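You operate a simulated robot arm through the tools that you are given. There is no shell and no other tool. Be economical: measure what you need, move in short steps, check, and stop when the job is done.

Carry out the task below with a simulated robot arm. There is one attempt and no reset: what you move stays moved.

## Task
Swap the ink tub that the display calls low for a new one.
Fine: same colour; old tub into the returns box, ink lock shut again; press ink reset to clear the lamp. Leave the printer line's other controls alone. Set down upright: what you pick out.

Only the result counts: the job must be done as asked and must still hold three seconds after the hand-in. Knocking over, shifting, dropping, spilling or breaking anything else fails it.

## Robot
A 7-joint arm with a fingered hand on a trunk, on a base that drives. Base frame: it is fixed to the floor where the robot stands at the start and does not move with it; the origin is under the middle of the robot, x ahead of it, y to its left, z up. Lengths are in mm, angles in degrees, forces in N, time in s.
With the tool pointing down near the work surface it reaches from about 360 to 840 mm from the robot's upright axis, wherever it stands. Its first joint turns from -115.0 to 115.0 degrees. Places, roughly: belt dial [600, 0, 800]; black reset button [400, -300, 100]; blue drain valve [500, 500, 300]; blue roller lever [900, 100, 600]; cart brake pedal [500, -700, 100]; green lock knob [600, 200, 800]; ink lock knob [600, 0, 1000]; ink reset button [600, 200, 1000]; left brake pedal [500, 700, 100]; left foot wheel [500, 800, 100]; orange lock knob [600, 200, 300]; orange weight lever [500, -300, 700]; paper colour dial [600, 500, 800]; paper size dial [600, -300, 900]; printer [1000, 400, 1000]; printer power knob [600, 500, 1000]. Payload 5 kg.
The tool frame sits at the grasp point between the pads (the TCP): z along the fingers, y along the line on which they close. The tips reach 32 mm beyond it. The gripper opens to 160 mm. The gripper's body begins 89 mm behind the TCP. The gripper is a hand of 4 fingers: y runs from the thumb to the fingers, the wrist lies at [0, 0, -267] in the tool frame, and closing takes about 1.5 s.
Orientation is told as [roll, pitch, yaw] about the base's x, y, z axes, in that order, counted from this pose: with the fingers straight down and closing along the base's y, the tool's x points along the base's -x, its y along +y and its z along -z.

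## Interface
- The arm moves only by the tool apply_moves. Its argument "motion" is a list of rows, each an object (a shift or turn left out is 0, a gripper value left out holds the last) with "delta_rot": the turn, a rotation vector about the base's x, y, z in units of 8 degrees (1.0 is 8 degrees), a list of three; "linear": the shift along the base's x, y, z in units of 50 mm (1.0 is 50 mm), a list of three; "grip": the opening, from 0 (shut) to 1 (fully open). In form: [{"delta_rot": [ax, ay, az], "linear": [x, y, z], "grip": grip}, ...]. A call has 1 to 10 rows; each row shifts and turns the commanded pose from where the row before left it. A call with a number of a shift or a turn outside -1 to 1 is refused whole. Rows are played at 5 a second. More than 50 mm and 8.6 degrees between two rows, or a gripper value outside its range, and nothing of the call is played. Where a pose cannot be reached the arm comes as near as it can. A force on the tool above 60 N (or 10 N above the force at the start of the call, whichever is more), or a blocked arm, ends the call early, and 0.2 s more pass. The fingers move at their own pace (about 108 mm/s each) and stop on an object; they squeeze with about 21 N. The grip force told is the motor's: it shows also when the fingers shut on nothing. Time passes only in rows, and 0.2 s behind the last, so rows that do not move let the fingers close. The reply holds the time, the measured pose of the TCP, the force on the tool along the base axes, the opening and the grip force, in the units named above and with some noise, with the torque about the TCP (base axes, N m) and any sound that the robot's microphone picked up, and new pictures: "show" is both (left out), scene, wrist or none.
- Cameras (640 x 400 px; columns grow to the right, rows downward): "scene" is now at [10.8, 148.4, 1791.2]; the picture's right is [-0.11, -0.99, 0.00], its down [-0.77, 0.08, -0.63] and it looks along [0.62, -0.07, -0.78] (base axes); focal length 278 px, centre (320, 200). "wrist" rides on the gripper at [80, -4, -114] in the tool frame; the picture's right is [0.05, 1.00, 0.00], its down [-0.82, 0.04, -0.58] and it looks along [-0.58, 0.03, 0.82] (tool axes); focal length 265 px, centre (320, 200). There is no depth. A picture from a camera that has moved, and an enlarged one, comes with that camera's place and axes in the base frame and with its lens.
- slide_trunk(by): slides the trunk up (or, below 0, down) by that many mm; the arm and the scene camera ride with it, the base frame stays. It gives what a move gives, with no picture.
- roll_base(legs): drives the robot by 1 to 6 legs, each [ahead, turn to the left] in mm and degrees, along the robot's own axes; the way and the turn of a leg run together, so that a leg with both is an arc; at most 1500 mm and 180 degrees a leg. The arm and the cameras ride along, it lands a little off, and it stops where it bumps. It gives what a move gives, and a new picture of the scene camera.
- set_grasp(shape): the hand has 4 fingers and takes this shape, open, in about a second: jaw (thumb against the fingers, like two jaws); tri (thumb and two fingers); tip (a fingertip pinch); poke (one finger out to press); point (the index stretched); flat (the hand flat); cup (the hand cupped); fist (a fist). The gripper value then closes the fingers along that shape, each until it touches; the sizes above hold for jaw. It gives what a move gives, with no picture.
- pan_tilt(pan, tilt): turns the head with the scene camera to pan (to the left, within 155 degrees either way) and tilt (down, from -29 to 69), counted from straight ahead of the robot. It gives what a move gives, and a new picture of the scene camera.
- enlarge(camera, box): a new picture of the part [left, top, right, bottom] of that camera's present view, enlarged. The clock stands still meanwhile.
- finish_job(): hands the job in; it is judged then, once.

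Go step by step. Nothing tells you exact positions but the pictures and the camera data: compare them with the known pose of the tool, close in by small moves and look again before you grip or let go. The budget is 120 turns and 260 pictures, counting those below and the enlarged ones. Unless the task says otherwise, let go and move clear before handing in, and close with one line.

The tools are called after "Request:" as name(argument=value, ...) on one line, values as JSON. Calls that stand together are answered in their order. apply_moves: Moves the arm, as the interface text tells. Its arguments: {"type":"object","properties":{"motion":{"type":"array","items":{"type":"object","properties":{"delta_rot":{"type":"array","items":{"type":"number"}},"linear":{"type":"array","items":{"type":"number"}},"grip":{"type":"number"}}}},"show":{"type":"string","enum":["both","scene","wrist","none"]}},"required":["motion"]} The other tools are called the same way: slide_trunk (by) slides the trunk up or down; set_grasp (shape) gives the hand a shape; roll_base (legs) drives the base; pan_tilt (pan, tilt) turns the head that bears the scene camera; enlarge (camera, box) takes an enlarged picture of a part of a camera's view; finish_job () hands the job in.

At the start:

```text
time_s: 0.0
ee_pos: [536.6, 95.5, 1350.3]
tcp_rot: [-0.1, 0.0, 0.0]
force: [0.4, -0.1, 0.3]
torque: [-0.03, 0.0, 0.0]
grip_width: 159.8
grip_force: 0.0
shape: jaw
trunk travel left (down, up): [-925.0, 65.0]
robot x, y, heading: [-2.7, 0.2, 0.1]
head pan, tilt: [-6.1, 51.2]
```

scene: 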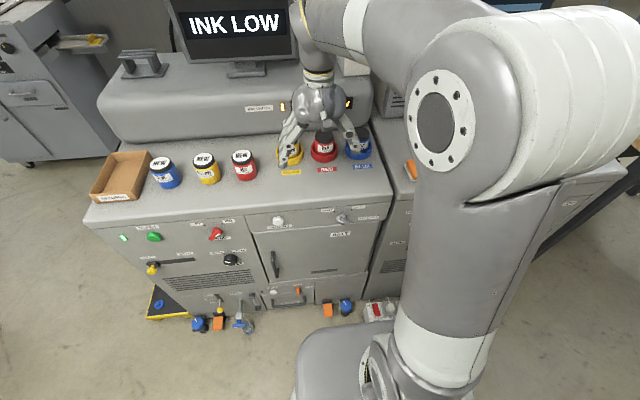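
wrist: 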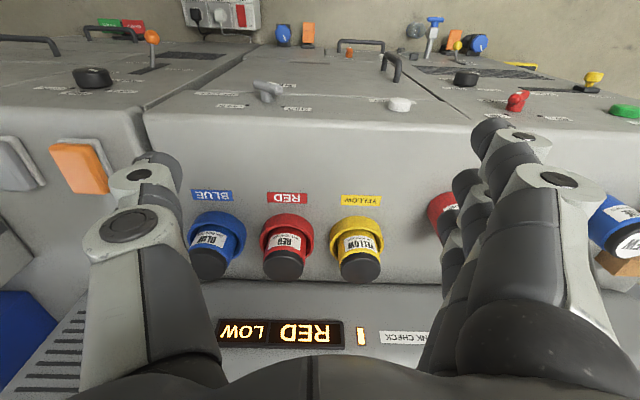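

The display reads "RED LOW". Three installed tubs (yellow, red, blue) stand before it, three new tubs stand to the left, and the returns box is at far left. I'll look closer at the parts.

Request:
enlarge(camera="scene", box=[80, 80, 400, 280])

Request:
enlarge(camera="wrist", box=[160, 60, 480, 360])

Request:
enlarge(camera="scene", box=[240, 190, 400, 290])

```text
2.00 times, centred on (240, 180) of scene
camera zoom: at [10.8, 148.4, 1791.2], right [-0.11, -0.99, 0.0], down [-0.77, 0.08, -0.63], along [0.62, -0.07, -0.78], focal length 556 px, centre (480, 240)
```

zoom: 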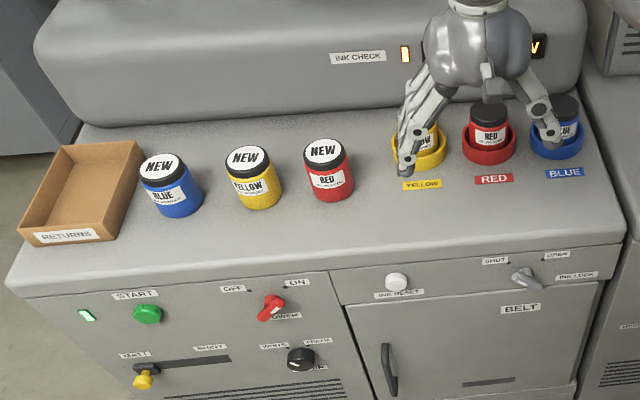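

```text
1.33 times, centred on (320, 210) of wrist
camera zoom: at [456.0, 89.7, 1462.2], right [-0.05, 1.0, 0.0], down [0.82, 0.04, 0.58], along [0.58, 0.03, -0.82], focal length 354 px, centre (320, 187)
```

zoom: 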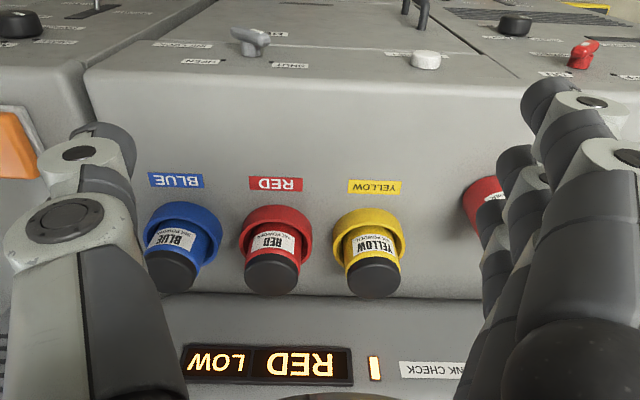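

```text
4.00 times, centred on (320, 240) of scene
camera zoom: at [10.8, 148.4, 1791.2], right [-0.11, -0.99, 0.0], down [-0.77, 0.08, -0.63], along [0.62, -0.07, -0.78], focal length 1111 px, centre (320, 40)
```

zoom: 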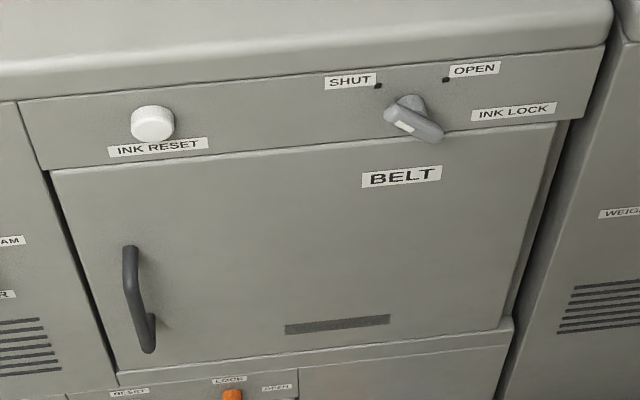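

Red is the low one. I'll look closer at the ink lock, the installed tubs and the new tubs.

Request:
enlarge(camera="scene", box=[315, 195, 363, 225])

Request:
enlarge(camera="wrist", box=[200, 60, 296, 120])

Request:
enlarge(camera="wrist", box=[220, 180, 380, 280])

```text
13.33 times, centred on (339, 210) of scene
camera zoom: at [10.8, 148.4, 1791.2], right [-0.11, -0.99, 0.0], down [-0.77, 0.08, -0.63], along [0.62, -0.07, -0.78], focal length 3704 px, centre (67, 67)
```

zoom: 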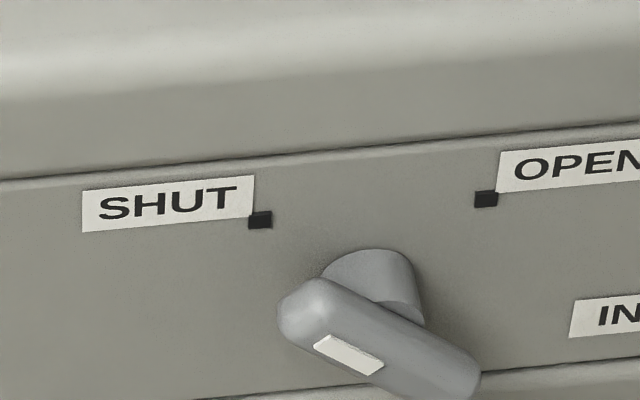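

```text
6.67 times, centred on (248, 90) of wrist
camera zoom: at [456.0, 89.7, 1462.2], right [-0.05, 1.0, 0.0], down [0.82, 0.04, 0.58], along [0.58, 0.03, -0.82], focal length 1769 px, centre (800, 933)
```

zoom: 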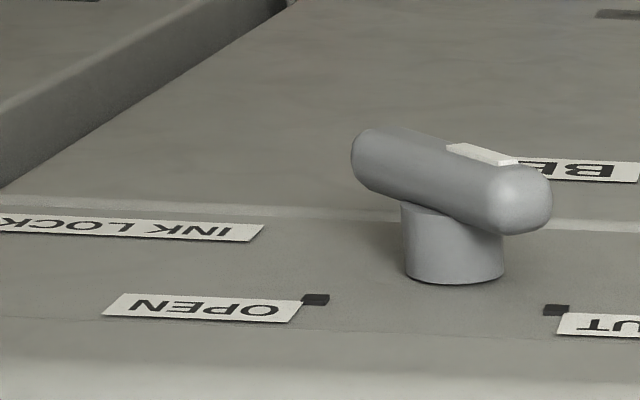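

```text
4.00 times, centred on (300, 230) of wrist
camera zoom: at [456.0, 89.7, 1462.2], right [-0.05, 1.0, 0.0], down [0.82, 0.04, 0.58], along [0.58, 0.03, -0.82], focal length 1062 px, centre (400, 80)
```

zoom: 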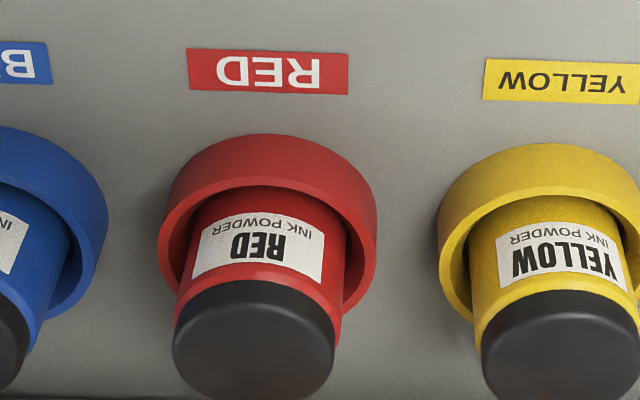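

The bar's marked end points at SHUT, so the lock is shut now. The knob handle sits near (571, 0, 956). To grip it horizontally I need to stand further back, so I'll check behind the robot first.

Request:
pan_tilt(pan=150, tilt=45)

```text
time_s: 2.4
ee_pos: [536.5, 94.5, 1349.6]
tcp_rot: [0.0, 0.0, -0.1]
force: [-0.5, 0.0, 0.7]
torque: [-0.01, -0.02, 0.01]
grip_width: 159.7
grip_force: 0.0
shape: jaw
trunk travel left (down, up): [-925.0, 65.0]
robot x, y, heading: [-3.5, -1.0, -0.2]
head pan, tilt: [150.0, 45.0]
camera scene: at [-135.1, 197.2, 1799.6], right [0.5, 0.87, 0.0], down [0.61, -0.35, -0.71], along [-0.61, 0.35, -0.71], focal length 278 px, centre (320, 200)
```

scene: 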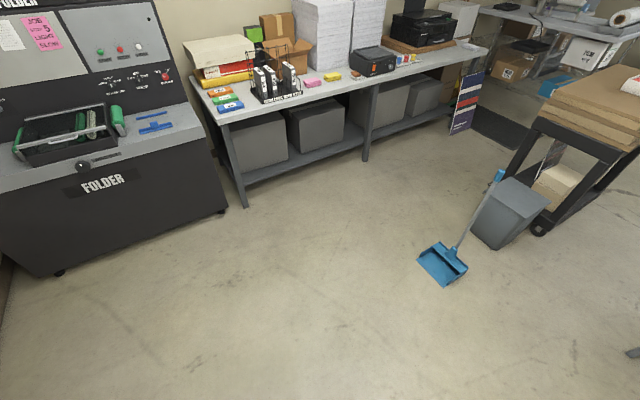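

The floor behind is clear, so I'll drive back 250 mm and turn the head forward again.

Request:
roll_base(legs=[[-250, 0]])

Request:
pan_tilt(pan=-6, tilt=45)

```text
time_s: 4.2
ee_pos: [282.9, 94.0, 1350.0]
tcp_rot: [0.0, -0.1, -0.2]
force: [0.0, 0.1, 0.0]
torque: [0.03, -0.02, -0.03]
grip_width: 160.1
grip_force: 0.0
shape: jaw
trunk travel left (down, up): [-925.0, 65.0]
robot x, y, heading: [-248.6, 1.5, -0.1]
head pan, tilt: [150.0, 45.0]
camera scene: at [-389.1, 198.0, 1799.5], right [0.5, 0.86, 0.0], down [0.61, -0.36, -0.71], along [-0.61, 0.36, -0.71], focal length 278 px, centre (320, 200)
```

scene: 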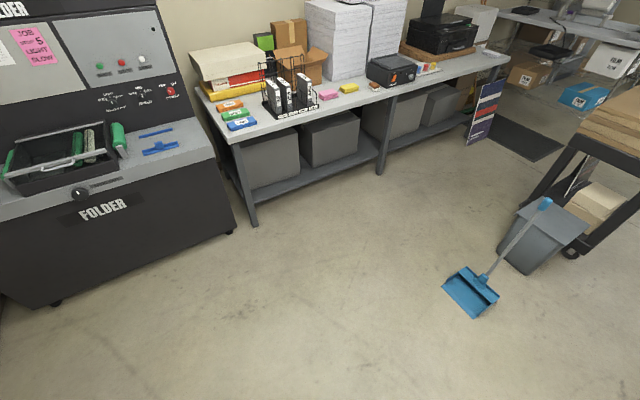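

```text
time_s: 6.7
ee_pos: [283.8, 93.5, 1348.9]
tcp_rot: [0.0, 0.0, -0.1]
force: [0.8, 0.3, 0.5]
torque: [0.05, -0.02, -0.03]
grip_width: 159.8
grip_force: 0.0
shape: jaw
trunk travel left (down, up): [-925.0, 65.0]
robot x, y, heading: [-252.2, -3.0, -0.1]
head pan, tilt: [-6.0, 45.0]
camera scene: at [-236.5, 148.4, 1799.6], right [-0.11, -0.99, 0.0], down [-0.7, 0.08, -0.71], along [0.7, -0.08, -0.71], focal length 278 px, centre (320, 200)
```

scene: 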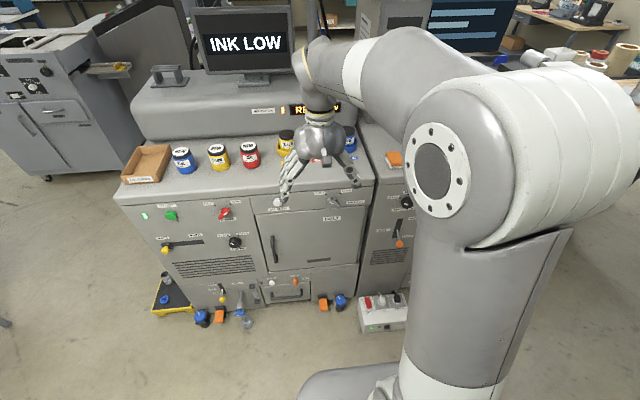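

I'll lower the trunk, then tip the hand to point forward.

Request:
slide_trunk(by=-300)

Request:
apply_moves(motion=[{"delta_rot": [0, -1, 0], "linear": [0.2, -0.2, 0]}, {"delta_rot": [0, -1, 0], "linear": [0.2, -0.2, 0]}, {"delta_rot": [0, -1, 0], "linear": [0.2, -0.2, 0]}, {"delta_rot": [0, -1, 0], "linear": [0.2, -0.2, 0]}, {"delta_rot": [0, -1, 0], "linear": [0.2, -0.2, 0]}, {"delta_rot": [0, -1, 0], "linear": [0.2, -0.2, 0]}, {"delta_rot": [0, -1, 0], "linear": [0.2, -0.2, 0]}, {"delta_rot": [0, -1, 0], "linear": [0.2, -0.2, 0]}, {"delta_rot": [0, -1, 0], "linear": [0.2, -0.2, 0]}, {"delta_rot": [0, -1, 0], "linear": [0.2, -0.1, 0]}], show="scene")

```text
time_s: 9.7
ee_pos: [284.1, 92.9, 1049.2]
tcp_rot: [0.0, 0.0, -0.2]
force: [0.4, 0.3, 0.6]
torque: [0.0, 0.01, 0.01]
grip_width: 159.9
grip_force: 0.1
shape: jaw
trunk travel left (down, up): [-625.0, 365.0]
robot x, y, heading: [-251.7, 1.2, -0.2]
head pan, tilt: [-6.0, 45.0]
```

```text
time_s: 11.9
ee_pos: [383.3, 3.6, 1049.6]
tcp_rot: [2.5, -79.9, -2.1]
force: [0.8, -12.1, -0.6]
torque: [0.18, 0.04, 1.11]
grip_width: 159.9
grip_force: 0.1
shape: jaw
out of reach, approached as far as the arm can: row 7
trunk travel left (down, up): [-625.0, 365.0]
robot x, y, heading: [-252.9, -1.9, -0.2]
head pan, tilt: [-6.0, 45.0]
camera scene: at [-235.1, 143.7, 1500.2], right [-0.11, -0.99, 0.0], down [-0.7, 0.08, -0.71], along [0.7, -0.07, -0.71], focal length 278 px, centre (320, 200)
```

scene: 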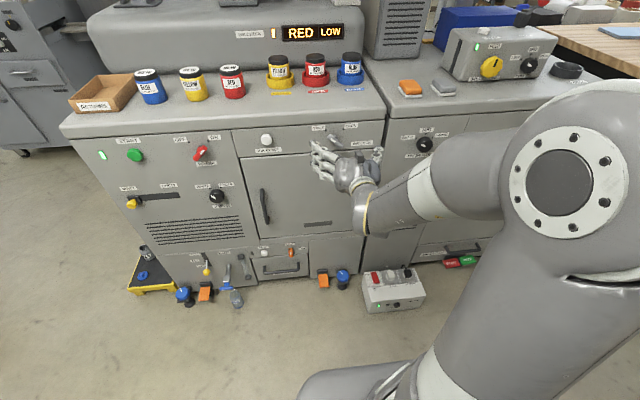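

The hand points almost forward. I'll finish the tilt, drop to knob height and look with the wrist camera.

Request:
apply_moves(motion=[{"delta_rot": [0, -0.6, 0], "linear": [0.4, 0, -0.6]}, {"delta_rot": [0, -0.6, 0], "linear": [0.4, 0, -0.6]}, {"linear": [0, 0, -0.6]}, {}])

```text
time_s: 12.9
ee_pos: [423.1, 0.2, 962.7]
tcp_rot: [26.7, -89.6, -26.7]
force: [0.0, -0.7, 0.2]
torque: [-0.01, -0.02, 0.0]
grip_width: 159.8
grip_force: 0.0
shape: jaw
trunk travel left (down, up): [-625.0, 365.0]
robot x, y, heading: [-249.9, 2.2, 0.0]
head pan, tilt: [-6.0, 45.0]
camera scene: at [-236.5, 148.2, 1499.6], right [-0.11, -0.99, 0.0], down [-0.7, 0.08, -0.71], along [0.7, -0.08, -0.71], focal length 278 px, centre (320, 200)
camera wrist: at [308.3, -4.1, 881.8], right [0.0, 1.0, -0.05], down [-0.57, 0.04, 0.82], along [0.82, 0.03, 0.57], focal length 265 px, centre (320, 200)
```

scene: 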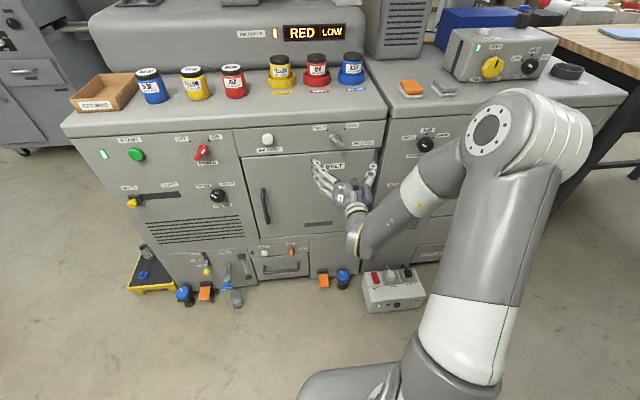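
wrist: 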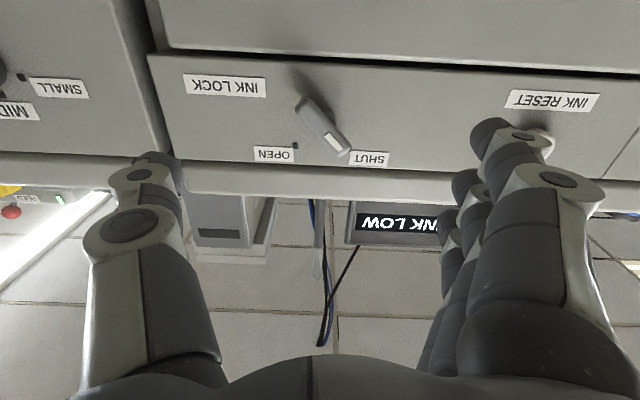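

Request:
enlarge(camera="wrist", box=[240, 60, 400, 160])

Request:
enlarge(camera="scene", box=[250, 100, 410, 200])

```text
4.00 times, centred on (320, 110) of wrist
camera zoom: at [308.3, -4.1, 881.8], right [0.0, 1.0, -0.05], down [-0.57, 0.04, 0.82], along [0.82, 0.03, 0.57], focal length 1062 px, centre (320, 560)
```

zoom: 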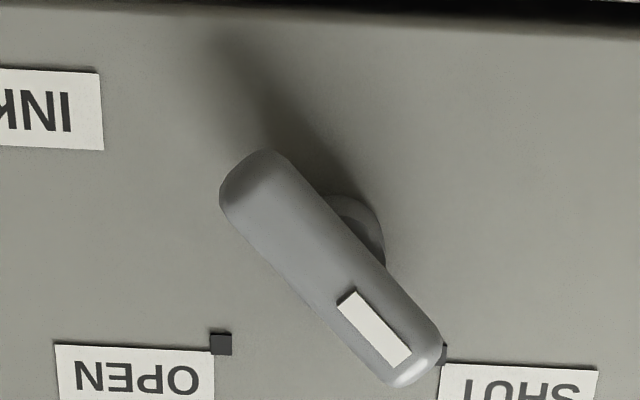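

```text
4.00 times, centred on (330, 150) of scene
camera zoom: at [-236.5, 148.2, 1499.6], right [-0.11, -0.99, 0.0], down [-0.7, 0.08, -0.71], along [0.7, -0.08, -0.71], focal length 1111 px, centre (280, 400)
```

zoom: 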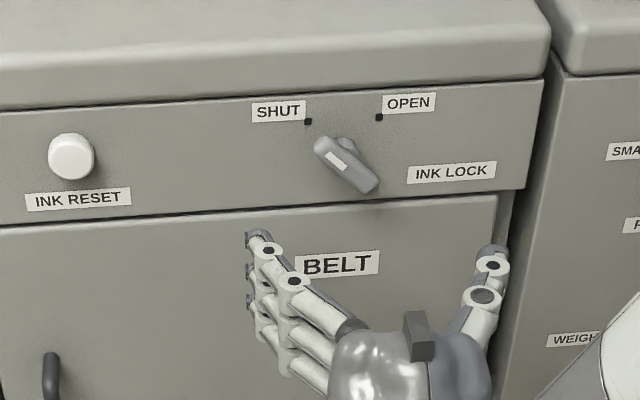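

Triangulated: the handle is near (558, 2, 970) and the panel near x≈581. I'll roll the hand -45° so it closes across the bar, half close it and check.

Request:
apply_moves(motion=[{"delta_rot": [-1, 0, 0], "linear": [0.2, 0, 0.1], "grip": 0.5}, {"delta_rot": [-1, 0, 0], "linear": [0.2, 0, 0.04]}, {"delta_rot": [-1, 0, 0], "linear": [0.2, 0, 0]}, {"delta_rot": [-1, 0, 0], "linear": [0.2, 0, 0]}, {"delta_rot": [-1, 0, 0], "linear": [0.2, 0, 0]}, {"delta_rot": [-0.6, 0, 0]}, {}, {}])

```text
time_s: 14.7
ee_pos: [473.0, -0.6, 968.9]
tcp_rot: [-89.6, -45.4, 89.5]
force: [-1.2, 0.0, -0.4]
torque: [0.02, 0.01, -0.04]
grip_width: 80.6
grip_force: 0.0
shape: jaw
trunk travel left (down, up): [-625.0, 365.0]
robot x, y, heading: [-251.4, 3.1, -0.1]
head pan, tilt: [-6.0, 45.0]
camera scene: at [-236.5, 148.2, 1499.6], right [-0.11, -0.99, 0.0], down [-0.7, 0.08, -0.71], along [0.7, -0.08, -0.71], focal length 278 px, centre (320, 200)
camera wrist: at [357.7, -60.6, 914.7], right [0.0, 0.67, -0.74], down [-0.57, 0.61, 0.55], along [0.82, 0.42, 0.39], focal length 265 px, centre (320, 200)
```

scene: 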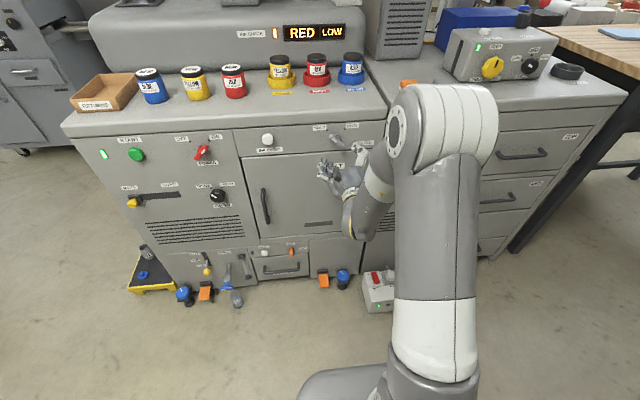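
wrist: 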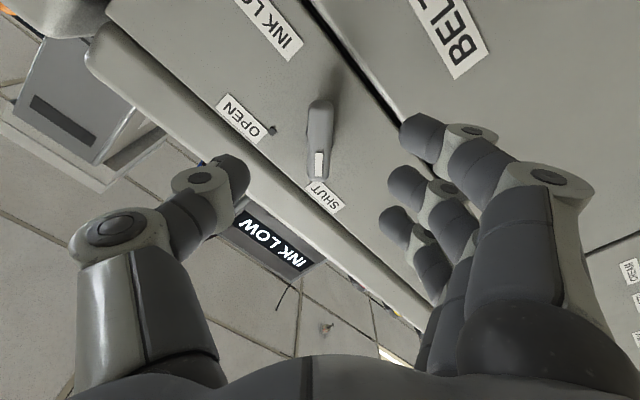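

The hand is well aligned with the bar. I'll go in about 67 mm.

Request:
apply_moves(motion=[{"linear": [0.5, 0.02, 0.02]}, {"linear": [0.4, 0, 0]}, {"linear": [0.3, 0, 0]}, {"linear": [0.14, 0, 0]}, {}])

```text
time_s: 15.9
ee_pos: [537.2, -0.3, 968.9]
tcp_rot: [-89.6, -45.5, 89.4]
force: [0.6, 0.6, 0.3]
torque: [0.02, -0.02, -0.02]
grip_width: 80.6
grip_force: 0.1
shape: jaw
trunk travel left (down, up): [-625.0, 365.0]
robot x, y, heading: [-253.0, 3.2, -0.2]
head pan, tilt: [-6.0, 45.0]
camera scene: at [-236.4, 148.3, 1499.6], right [-0.11, -0.99, 0.0], down [-0.7, 0.08, -0.71], along [0.7, -0.08, -0.71], focal length 278 px, centre (320, 200)
camera wrist: at [423.4, -59.6, 915.0], right [0.0, 0.67, -0.74], down [-0.57, 0.61, 0.55], along [0.82, 0.42, 0.39], focal length 265 px, centre (320, 200)
```

scene: 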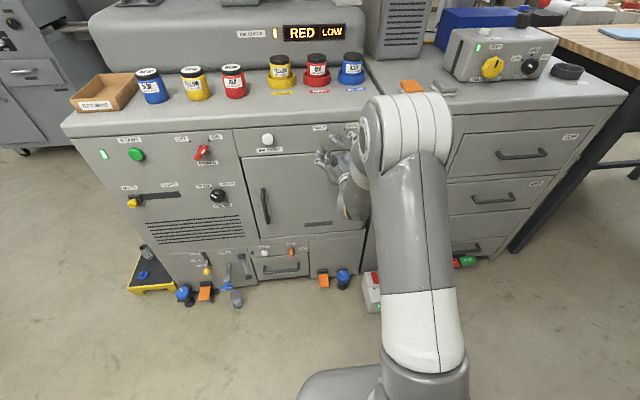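
wrist: 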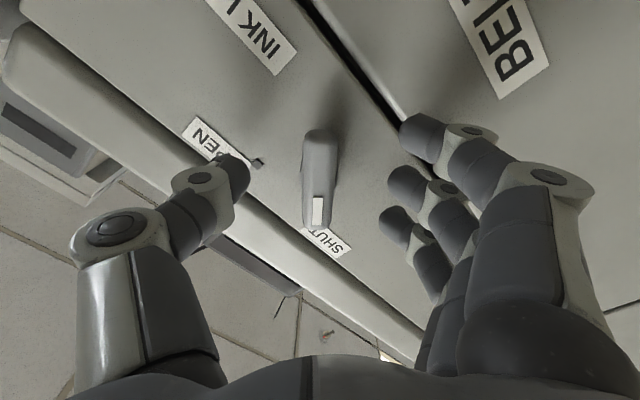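

Aligned. I'll close on the bar.

Request:
apply_moves(motion=[{"grip": 0.1}, {}, {}, {}, {}])

```text
time_s: 17.1
ee_pos: [537.9, -0.4, 969.5]
tcp_rot: [-89.6, -45.4, 89.5]
force: [1.7, 0.6, -1.0]
torque: [-0.03, 0.04, 0.05]
grip_width: 15.0
grip_force: 20.6
shape: jaw
trunk travel left (down, up): [-625.0, 365.0]
robot x, y, heading: [-251.6, 0.4, -0.4]
head pan, tilt: [-6.0, 45.0]
camera scene: at [-236.1, 148.4, 1499.6], right [-0.11, -0.99, 0.0], down [-0.7, 0.08, -0.71], along [0.7, -0.08, -0.71], focal length 278 px, centre (320, 200)
camera wrist: at [423.5, -59.3, 914.9], right [0.0, 0.67, -0.74], down [-0.57, 0.6, 0.55], along [0.82, 0.42, 0.39], focal length 265 px, centre (320, 200)
```

scene: 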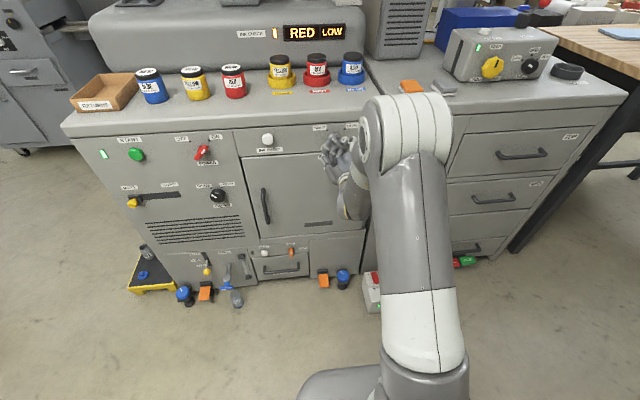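
wrist: 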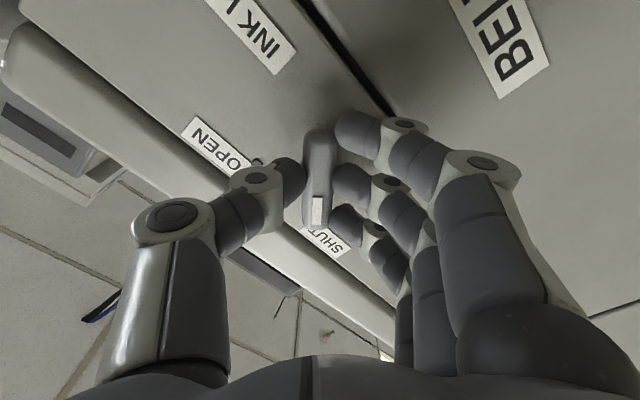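

The bar is gripped (15 mm). I'll turn it clockwise towards OPEN, i.e. +90° about x.

Request:
apply_moves(motion=[{"delta_rot": [0.9, 0, 0]}, {"delta_rot": [0.9, 0, 0]}, {"delta_rot": [0.9, 0, 0]}, {"delta_rot": [0.9, 0, 0]}, {"delta_rot": [0.9, 0, 0]}, {"delta_rot": [0.9, 0, 0]}, {"delta_rot": [0.9, 0, 0]}, {"delta_rot": [0.9, 0, 0]}, {"delta_rot": [0.9, 0, 0]}, {"delta_rot": [0.9, 0, 0]}])

```text
time_s: 19.3
ee_pos: [538.6, 6.3, 968.5]
tcp_rot: [89.0, -62.7, -88.5]
force: [-13.4, 28.6, -16.1]
torque: [-0.17, 0.29, 0.83]
grip_width: 15.5
grip_force: 21.3
shape: jaw
trunk travel left (down, up): [-625.0, 365.0]
robot x, y, heading: [-251.8, 1.3, 0.0]
head pan, tilt: [-6.0, 45.0]
camera scene: at [-236.5, 152.0, 1499.2], right [-0.11, -0.99, 0.0], down [-0.7, 0.07, -0.71], along [0.7, -0.08, -0.71], focal length 278 px, centre (320, 200)
camera wrist: at [423.7, 37.5, 895.5], right [-0.01, 0.91, 0.41], down [-0.57, -0.34, 0.75], along [0.82, -0.23, 0.52], focal length 265 px, centre (320, 200)
```

scene: 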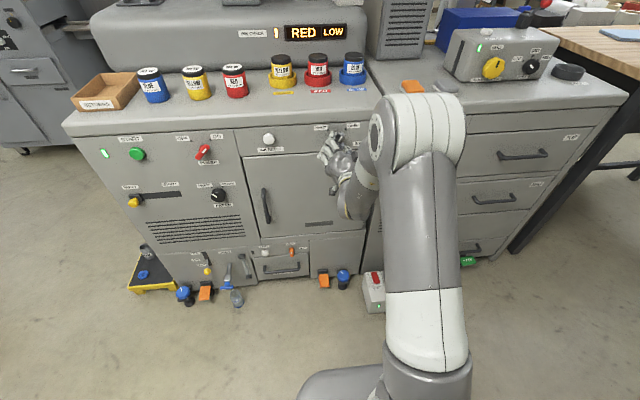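
wrist: 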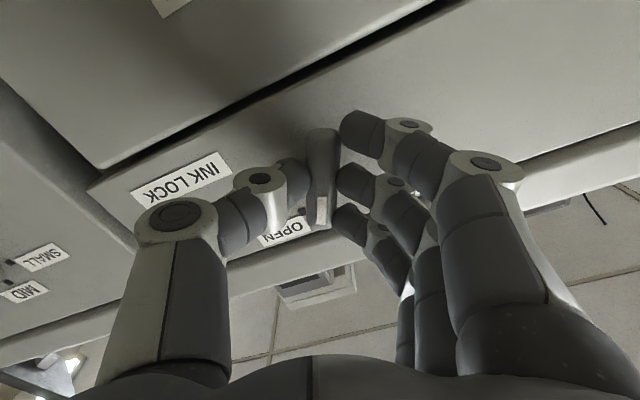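

It has turned about 72° and side force is building up. I'll shift slightly to relieve it and finish the last 18°.

Request:
apply_moves(motion=[{"linear": [-0.03, 0.1, -0.05]}, {"delta_rot": [0.9, 0, 0], "linear": [0, 0.02, 0]}, {"delta_rot": [0.9, 0, 0]}, {"delta_rot": [0.5, 0, 0]}, {}])

```text
time_s: 20.5
ee_pos: [536.9, 8.4, 968.6]
tcp_rot: [89.9, -44.2, -89.7]
force: [-0.5, 16.6, 4.9]
torque: [-0.12, -0.14, 0.48]
grip_width: 14.9
grip_force: 20.8
shape: jaw
trunk travel left (down, up): [-625.0, 365.0]
robot x, y, heading: [-254.5, 4.7, -0.1]
head pan, tilt: [-6.0, 45.0]
camera scene: at [-237.1, 150.6, 1499.6], right [-0.11, -0.99, 0.0], down [-0.7, 0.08, -0.71], along [0.7, -0.08, -0.71], focal length 278 px, centre (320, 200)
camera wrist: at [423.7, 62.0, 909.0], right [0.0, 0.73, 0.68], down [-0.57, -0.56, 0.6], along [0.82, -0.39, 0.42], focal length 265 px, centre (320, 200)
```

scene: 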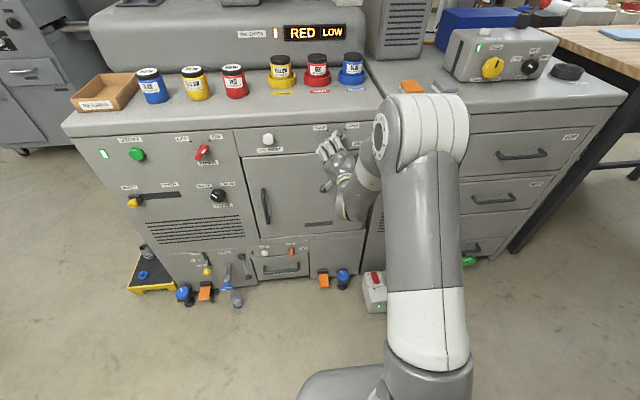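
wrist: 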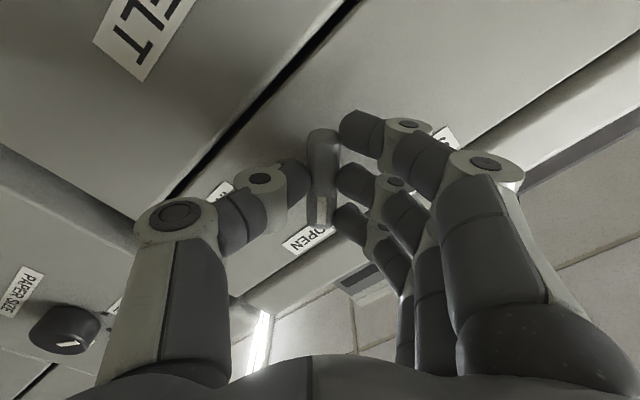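

The knob is at about 90°. I'll add a nudge to the stop, then release and back out.

Request:
apply_moves(motion=[{"delta_rot": [0.4, 0, 0], "linear": [0, 0.06, 0]}, {}, {"grip": 0.5}, {}, {}, {"linear": [-0.6, 0, 0]}, {"linear": [-0.8, 0, 0]}, {"linear": [-0.6, 0, 0]}])

Request:
enlarge(camera="wrist", box=[220, 60, 420, 200])

```text
time_s: 22.3
ee_pos: [435.9, 11.4, 969.0]
tcp_rot: [89.7, -41.0, -89.5]
force: [0.6, -0.4, -0.5]
torque: [0.04, 0.01, -0.01]
grip_width: 79.2
grip_force: 0.1
shape: jaw
trunk travel left (down, up): [-625.0, 365.0]
robot x, y, heading: [-253.7, 2.9, -0.4]
head pan, tilt: [-6.0, 45.0]
camera scene: at [-236.6, 148.6, 1499.6], right [-0.11, -0.99, 0.0], down [-0.7, 0.08, -0.71], along [0.7, -0.08, -0.71], focal length 278 px, centre (320, 200)
camera wrist: at [323.1, 68.0, 911.7], right [0.0, 0.69, 0.72], down [-0.57, -0.59, 0.57], along [0.82, -0.41, 0.4], focal length 265 px, centre (320, 200)
```

scene: 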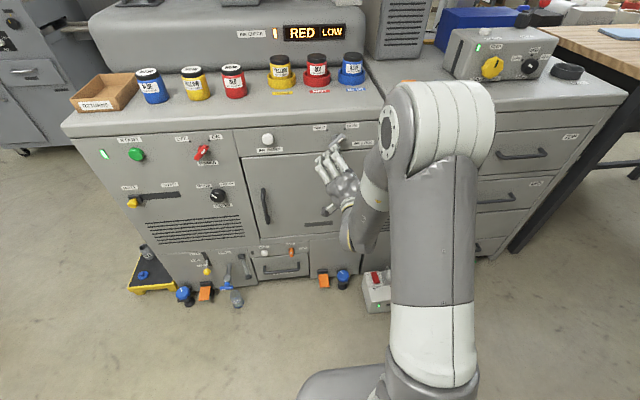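
wrist: 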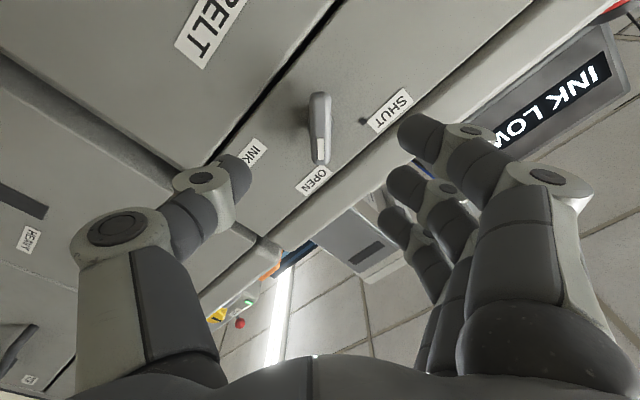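

```text
2.86 times, centred on (320, 130) of wrist
camera zoom: at [323.1, 68.0, 911.7], right [0.0, 0.69, 0.72], down [-0.57, -0.59, 0.57], along [0.82, -0.41, 0.4], focal length 758 px, centre (320, 400)
```

zoom: 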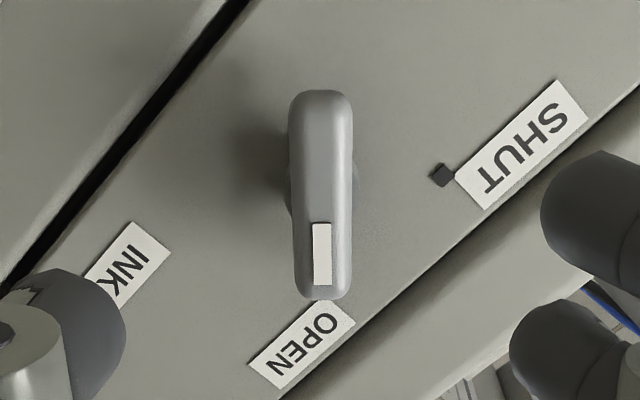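

The lock is open. I'll return the hand to vertical.

Request:
apply_moves(motion=[{"delta_rot": [-1, 0, 0], "linear": [-0.4, 0, 0]}, {"delta_rot": [-1, 0, 0], "linear": [-0.4, 0, 0]}, {"delta_rot": [-1, 0, 0]}, {"delta_rot": [-1, 0, 0]}, {"delta_rot": [-1, 0, 0]}, {"delta_rot": [-1, 0, 0]}, {"delta_rot": [0, 1, 0]}, {"delta_rot": [0, 1, 0]}, {"delta_rot": [0, 1, 0]}], show="none")

Request:
apply_moves(motion=[{"delta_rot": [0, 1, 0]}, {"delta_rot": [0, 1, 0]}, {"delta_rot": [0, 1, 0]}, {"delta_rot": [0, 1, 0]}, {"delta_rot": [0, 1, 0]}, {"delta_rot": [0, 1, 0]}, {"delta_rot": [0, 1, 0]}, {"delta_rot": [0, 1, 0]}, {"delta_rot": [0, 0.2, 0]}, {}], show="none")

```text
time_s: 24.3
ee_pos: [397.9, 11.2, 966.1]
tcp_rot: [2.1, -65.4, -2.3]
force: [0.4, -0.3, -1.3]
torque: [0.02, 0.0, -0.01]
grip_width: 79.2
grip_force: 0.0
shape: jaw
trunk travel left (down, up): [-625.0, 365.0]
robot x, y, heading: [-254.1, 1.4, -0.1]
head pan, tilt: [-6.0, 45.0]
```

```text
time_s: 26.5
ee_pos: [397.0, 10.5, 967.2]
tcp_rot: [-0.1, 0.0, -1.0]
force: [-1.0, -0.2, -0.1]
torque: [0.02, 0.0, 0.02]
grip_width: 79.3
grip_force: 0.0
shape: jaw
trunk travel left (down, up): [-625.0, 365.0]
robot x, y, heading: [-253.5, -0.6, -0.2]
head pan, tilt: [-6.0, 45.0]
```

Now I'll raise the trunk, tuck the arm and drive to about (0, 370), in front of the middle of the line.

Request:
slide_trunk(by=360)

Request:
apply_moves(motion=[{"linear": [-0.8, 0, 0]}, {"linear": [-0.8, 0, 0]}, {"linear": [-0.8, 0, 0]}, {"linear": [-0.6, 0, 0]}], show="none")

Request:
roll_base(legs=[[0, 55.6], [448, 0], [0, -55.6]])

Request:
pan_tilt(pan=0, tilt=55)

```text
time_s: 30.0
ee_pos: [396.6, 9.2, 1326.1]
tcp_rot: [0.0, 0.0, -1.0]
force: [0.2, 0.2, 0.0]
torque: [0.0, 0.04, -0.01]
grip_width: 79.2
grip_force: 0.0
shape: jaw
trunk travel left (down, up): [-985.0, 5.0]
robot x, y, heading: [-251.1, 1.0, -0.4]
head pan, tilt: [-6.0, 45.0]
```

```text
time_s: 31.0
ee_pos: [244.9, 9.8, 1327.8]
tcp_rot: [0.0, 0.0, -1.0]
force: [-0.9, 0.3, -0.3]
torque: [0.06, -0.02, -0.05]
grip_width: 78.9
grip_force: 0.2
shape: jaw
trunk travel left (down, up): [-985.0, 5.0]
robot x, y, heading: [-251.9, 0.2, -0.3]
head pan, tilt: [-6.0, 45.0]
```

```text
time_s: 38.7
ee_pos: [499.9, 384.2, 1327.9]
tcp_rot: [0.0, 0.0, -0.9]
force: [0.4, 0.4, 0.5]
torque: [0.03, -0.02, -0.01]
grip_width: 79.0
grip_force: 0.0
shape: jaw
trunk travel left (down, up): [-985.0, 5.0]
robot x, y, heading: [3.7, 371.8, -0.1]
head pan, tilt: [-6.0, 45.0]
camera scene: at [17.7, 521.5, 1859.7], right [-0.11, -0.99, 0.0], down [-0.7, 0.08, -0.71], along [0.7, -0.08, -0.71], focal length 278 px, centre (320, 200)
```

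scene: 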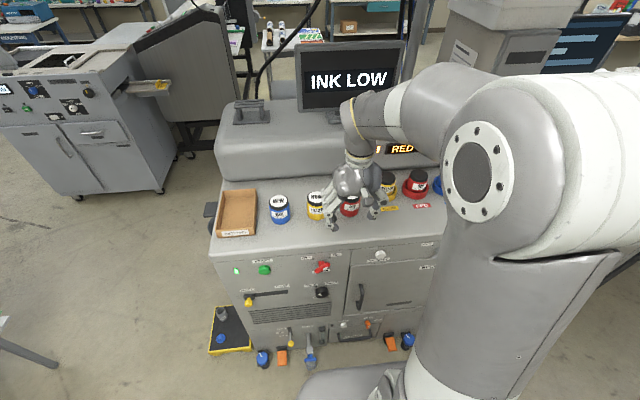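

```text
time_s: 39.4
ee_pos: [501.3, 383.7, 1327.2]
tcp_rot: [0.1, 0.0, -1.0]
force: [-0.1, 0.4, 0.1]
torque: [0.0, -0.01, -0.01]
grip_width: 79.3
grip_force: 0.0
shape: jaw
trunk travel left (down, up): [-985.0, 5.0]
robot x, y, heading: [0.3, 374.6, -0.3]
head pan, tilt: [0.0, 55.0]
camera scene: at [9.0, 530.3, 1846.2], right [0.0, -1.0, 0.0], down [-0.82, 0.0, -0.57], along [0.57, 0.0, -0.82], focal length 278 px, centre (320, 200)
```

scene: 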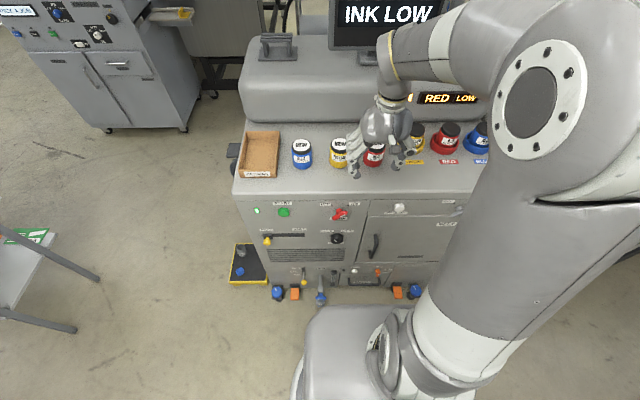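

Request:
enlarge(camera="scene", box=[225, 80, 505, 200])

Request:
enlarge(camera="wrist", box=[0, 0, 640, 400])

```text
2.29 times, centred on (365, 140) of scene
camera zoom: at [9.0, 530.3, 1846.2], right [0.0, -1.0, 0.0], down [-0.82, 0.0, -0.57], along [0.57, 0.0, -0.82], focal length 635 px, centre (217, 337)
```

zoom: 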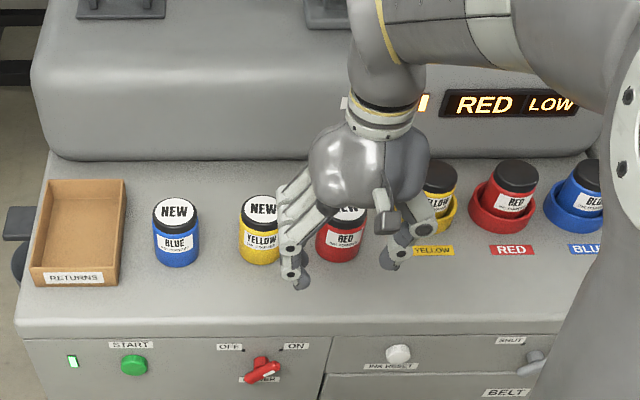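

```text
1.00 times, centred on (320, 200) of wrist (not enlarged: the box is as wide or as high as the picture)
camera zoom: at [419.6, 380.7, 1440.4], right [-0.03, 1.0, 0.0], down [0.82, 0.03, 0.58], along [0.58, 0.02, -0.82], focal length 265 px, centre (320, 200)
```

zoom: 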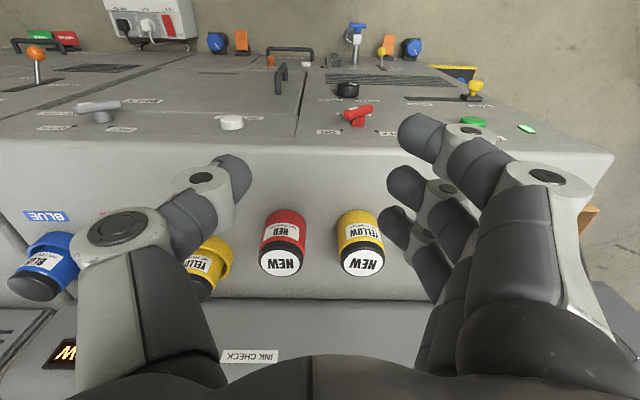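

The old red tub is near (818, 39) and the new red near (749, 333), both with lids at z≈1145. The returns box covers about x 650–850, y 700–825. The old tub is too far from here, so I'll move to about (0, 100).

Request:
roll_base(legs=[[0, -88], [270, 0], [0, 88]])

```text
time_s: 48.9
ee_pos: [498.6, 84.1, 1326.5]
tcp_rot: [0.1, 0.0, -4.0]
force: [-0.3, 0.7, 0.1]
torque: [-0.05, 0.01, 0.0]
grip_width: 79.2
grip_force: 0.2
shape: jaw
trunk travel left (down, up): [-985.0, 5.0]
robot x, y, heading: [-0.3, 100.6, -3.4]
head pan, tilt: [0.0, 55.0]
camera scene: at [16.2, 255.3, 1846.2], right [-0.06, -1.0, 0.0], down [-0.82, 0.05, -0.57], along [0.57, -0.03, -0.82], focal length 278 px, centre (320, 200)
```

scene: 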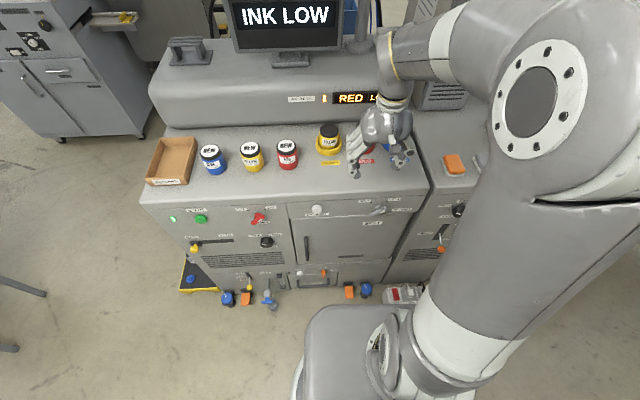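

I'll move over the old red tub, staying high, and look.

Request:
apply_moves(motion=[{"linear": [0.9, -0.15, 0], "delta_rot": [0, 0, 0.5], "grip": 0.65}, {"linear": [0.9, -0.15, 0]}, {"linear": [0.9, -0.15, 0]}, {"linear": [0.9, -0.15, -0.2]}, {"linear": [0.9, -0.15, -0.2]}, {"linear": [0.9, -0.15, -0.2]}, {}])

```text
time_s: 50.5
ee_pos: [769.4, 38.1, 1298.6]
tcp_rot: [0.1, -0.1, 0.0]
force: [-0.5, 0.5, 1.3]
torque: [0.01, -0.05, -0.03]
grip_width: 103.7
grip_force: 0.1
shape: jaw
trunk travel left (down, up): [-985.0, 5.0]
robot x, y, heading: [-2.0, 99.6, -3.4]
head pan, tilt: [0.0, 55.0]
camera scene: at [13.7, 255.5, 1846.3], right [-0.06, -1.0, 0.0], down [-0.82, 0.05, -0.57], along [0.57, -0.03, -0.82], focal length 278 px, centre (320, 200)
camera wrist: at [687.6, 33.7, 1411.2], right [-0.05, 1.0, 0.0], down [0.81, 0.04, 0.58], along [0.58, 0.03, -0.82], focal length 265 px, centre (320, 200)
```

scene: 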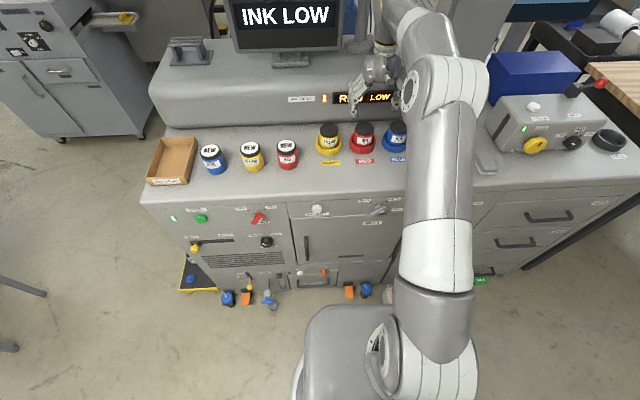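
wrist: 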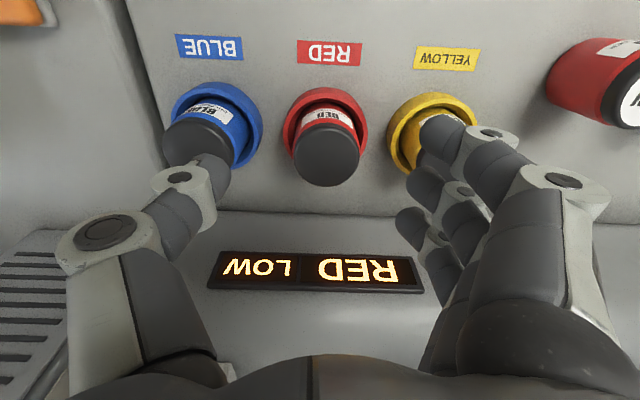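

Both views give the lid at (818, 48, 1147). I'll centre over it and descend part way.

Request:
apply_moves(motion=[{"linear": [0.5, 0.1, -0.3]}, {"linear": [0.47, 0.08, -0.3]}, {"linear": [0, 0, -0.6]}, {}])

```text
time_s: 51.5
ee_pos: [819.8, 47.3, 1235.6]
tcp_rot: [0.0, 0.1, 0.1]
force: [-0.8, 0.8, -0.5]
torque: [-0.01, 0.0, -0.01]
grip_width: 103.2
grip_force: 0.1
shape: jaw
trunk travel left (down, up): [-985.0, 5.0]
robot x, y, heading: [-0.3, 98.5, -3.1]
head pan, tilt: [0.0, 55.0]
camera scene: at [16.6, 255.4, 1846.2], right [-0.06, -1.0, 0.0], down [-0.82, 0.05, -0.57], along [0.57, -0.03, -0.82], focal length 278 px, centre (320, 200)
camera wrist: at [738.5, 42.6, 1349.4], right [-0.05, 1.0, 0.0], down [0.82, 0.04, 0.58], along [0.58, 0.03, -0.82], focal length 265 px, centre (320, 200)
```

scene: 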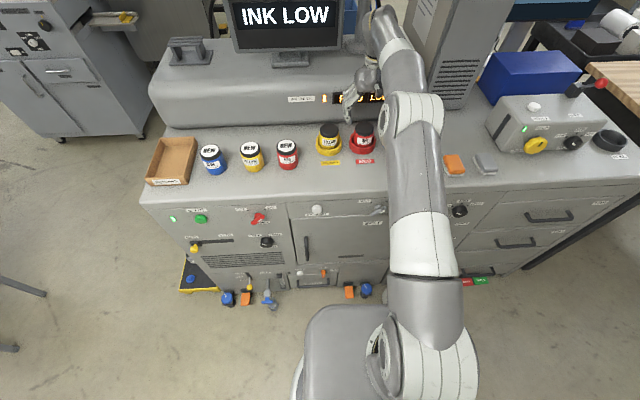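
wrist: 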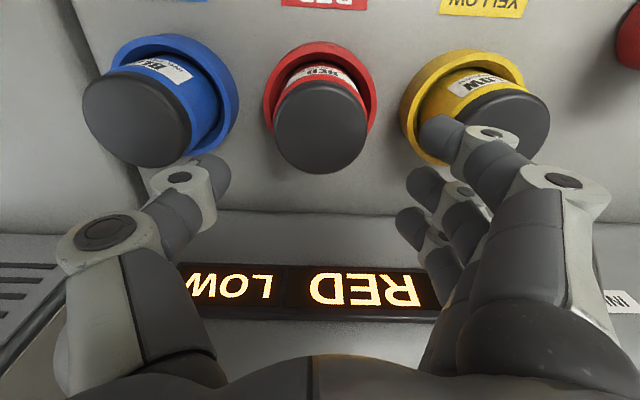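

I'll centre to x≈814, narrow the opening slightly and descend to grip height.

Request:
apply_moves(motion=[{"linear": [-0.1, 0, -0.4], "grip": 0.61}, {"linear": [0, 0, -0.6]}, {"linear": [0, 0, -0.5]}, {}])

Request:
enlarge(camera="scene", box=[300, 60, 460, 180])

```text
time_s: 52.5
ee_pos: [814.3, 47.5, 1161.4]
tcp_rot: [0.1, 0.0, 0.1]
force: [0.7, -0.4, -0.9]
torque: [-0.01, -0.03, -0.01]
grip_width: 98.0
grip_force: 0.0
shape: jaw
trunk travel left (down, up): [-985.0, 5.0]
robot x, y, heading: [1.0, 99.7, -3.3]
head pan, tilt: [0.0, 55.0]
camera scene: at [16.1, 255.0, 1846.2], right [-0.06, -1.0, 0.0], down [-0.82, 0.05, -0.57], along [0.57, -0.03, -0.82], focal length 278 px, centre (320, 200)
camera wrist: at [732.8, 42.7, 1274.7], right [-0.05, 1.0, 0.0], down [0.82, 0.04, 0.58], along [0.58, 0.03, -0.82], focal length 265 px, centre (320, 200)
```

scene: 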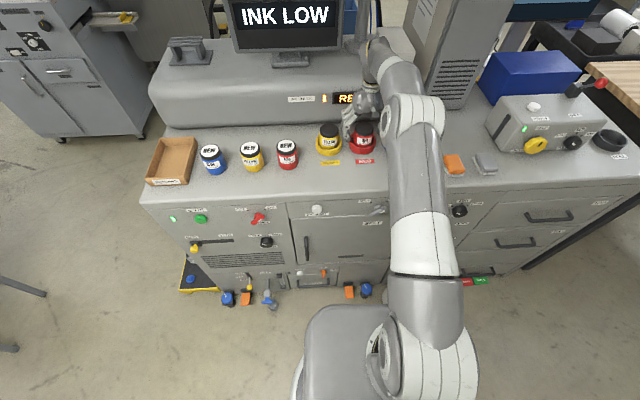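
wrist: 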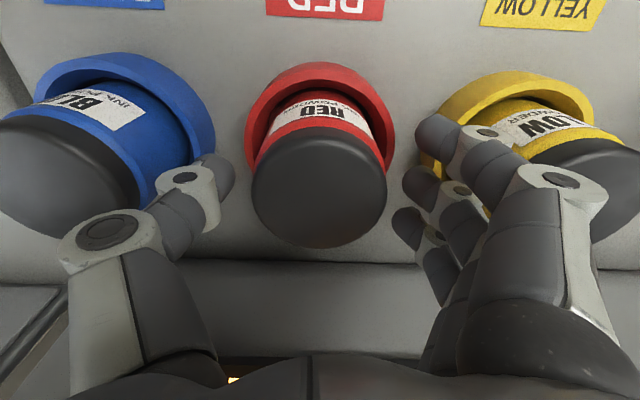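

```text
3.33 times, centred on (380, 120) of scene
camera zoom: at [16.1, 255.0, 1846.2], right [-0.06, -1.0, 0.0], down [-0.82, 0.05, -0.57], along [0.57, -0.03, -0.82], focal length 926 px, centre (120, 467)
```

zoom: 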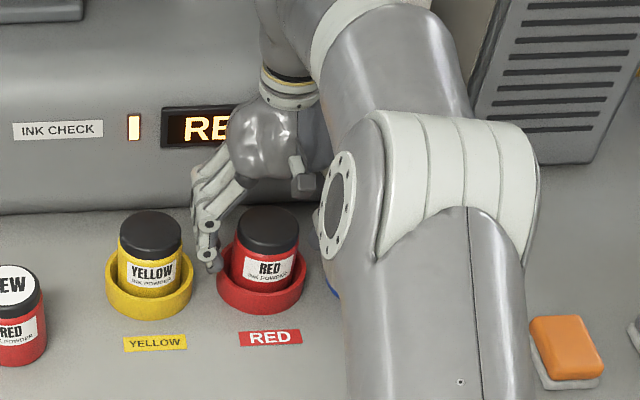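

Centred. I'll descend to z≈1126 and close.

Request:
apply_moves(motion=[{"linear": [0, 0, -0.35]}, {"linear": [0, 0, -0.35]}, {}, {"grip": 0.3}, {}, {}, {}, {}])

```text
time_s: 54.3
ee_pos: [813.0, 48.0, 1126.4]
tcp_rot: [0.0, 0.0, 0.1]
force: [0.6, -0.9, -1.2]
torque: [0.05, 0.02, -0.01]
grip_width: 90.1
grip_force: 20.8
shape: jaw
trunk travel left (down, up): [-985.0, 5.0]
robot x, y, heading: [1.3, 100.5, -3.1]
head pan, tilt: [0.0, 55.0]
camera scene: at [16.4, 254.9, 1846.2], right [-0.06, -1.0, 0.0], down [-0.82, 0.05, -0.57], along [0.57, -0.03, -0.82], focal length 278 px, centre (320, 200)
camera wrist: at [732.3, 42.4, 1239.6], right [-0.05, 1.0, 0.0], down [0.82, 0.04, 0.58], along [0.58, 0.03, -0.82], focal length 265 px, centre (320, 200)
```

scene: 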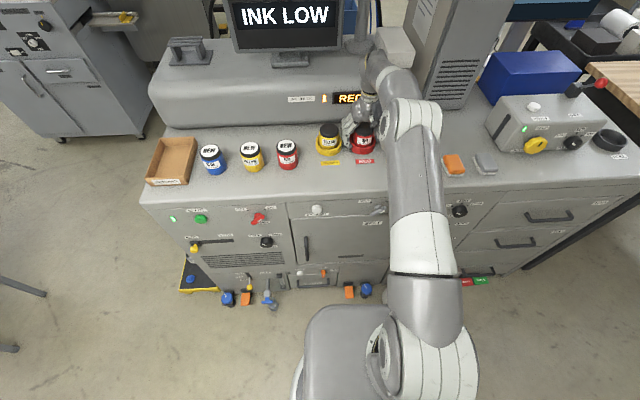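
wrist: 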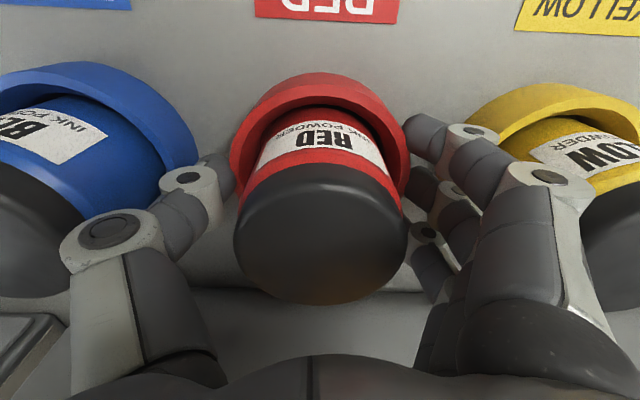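

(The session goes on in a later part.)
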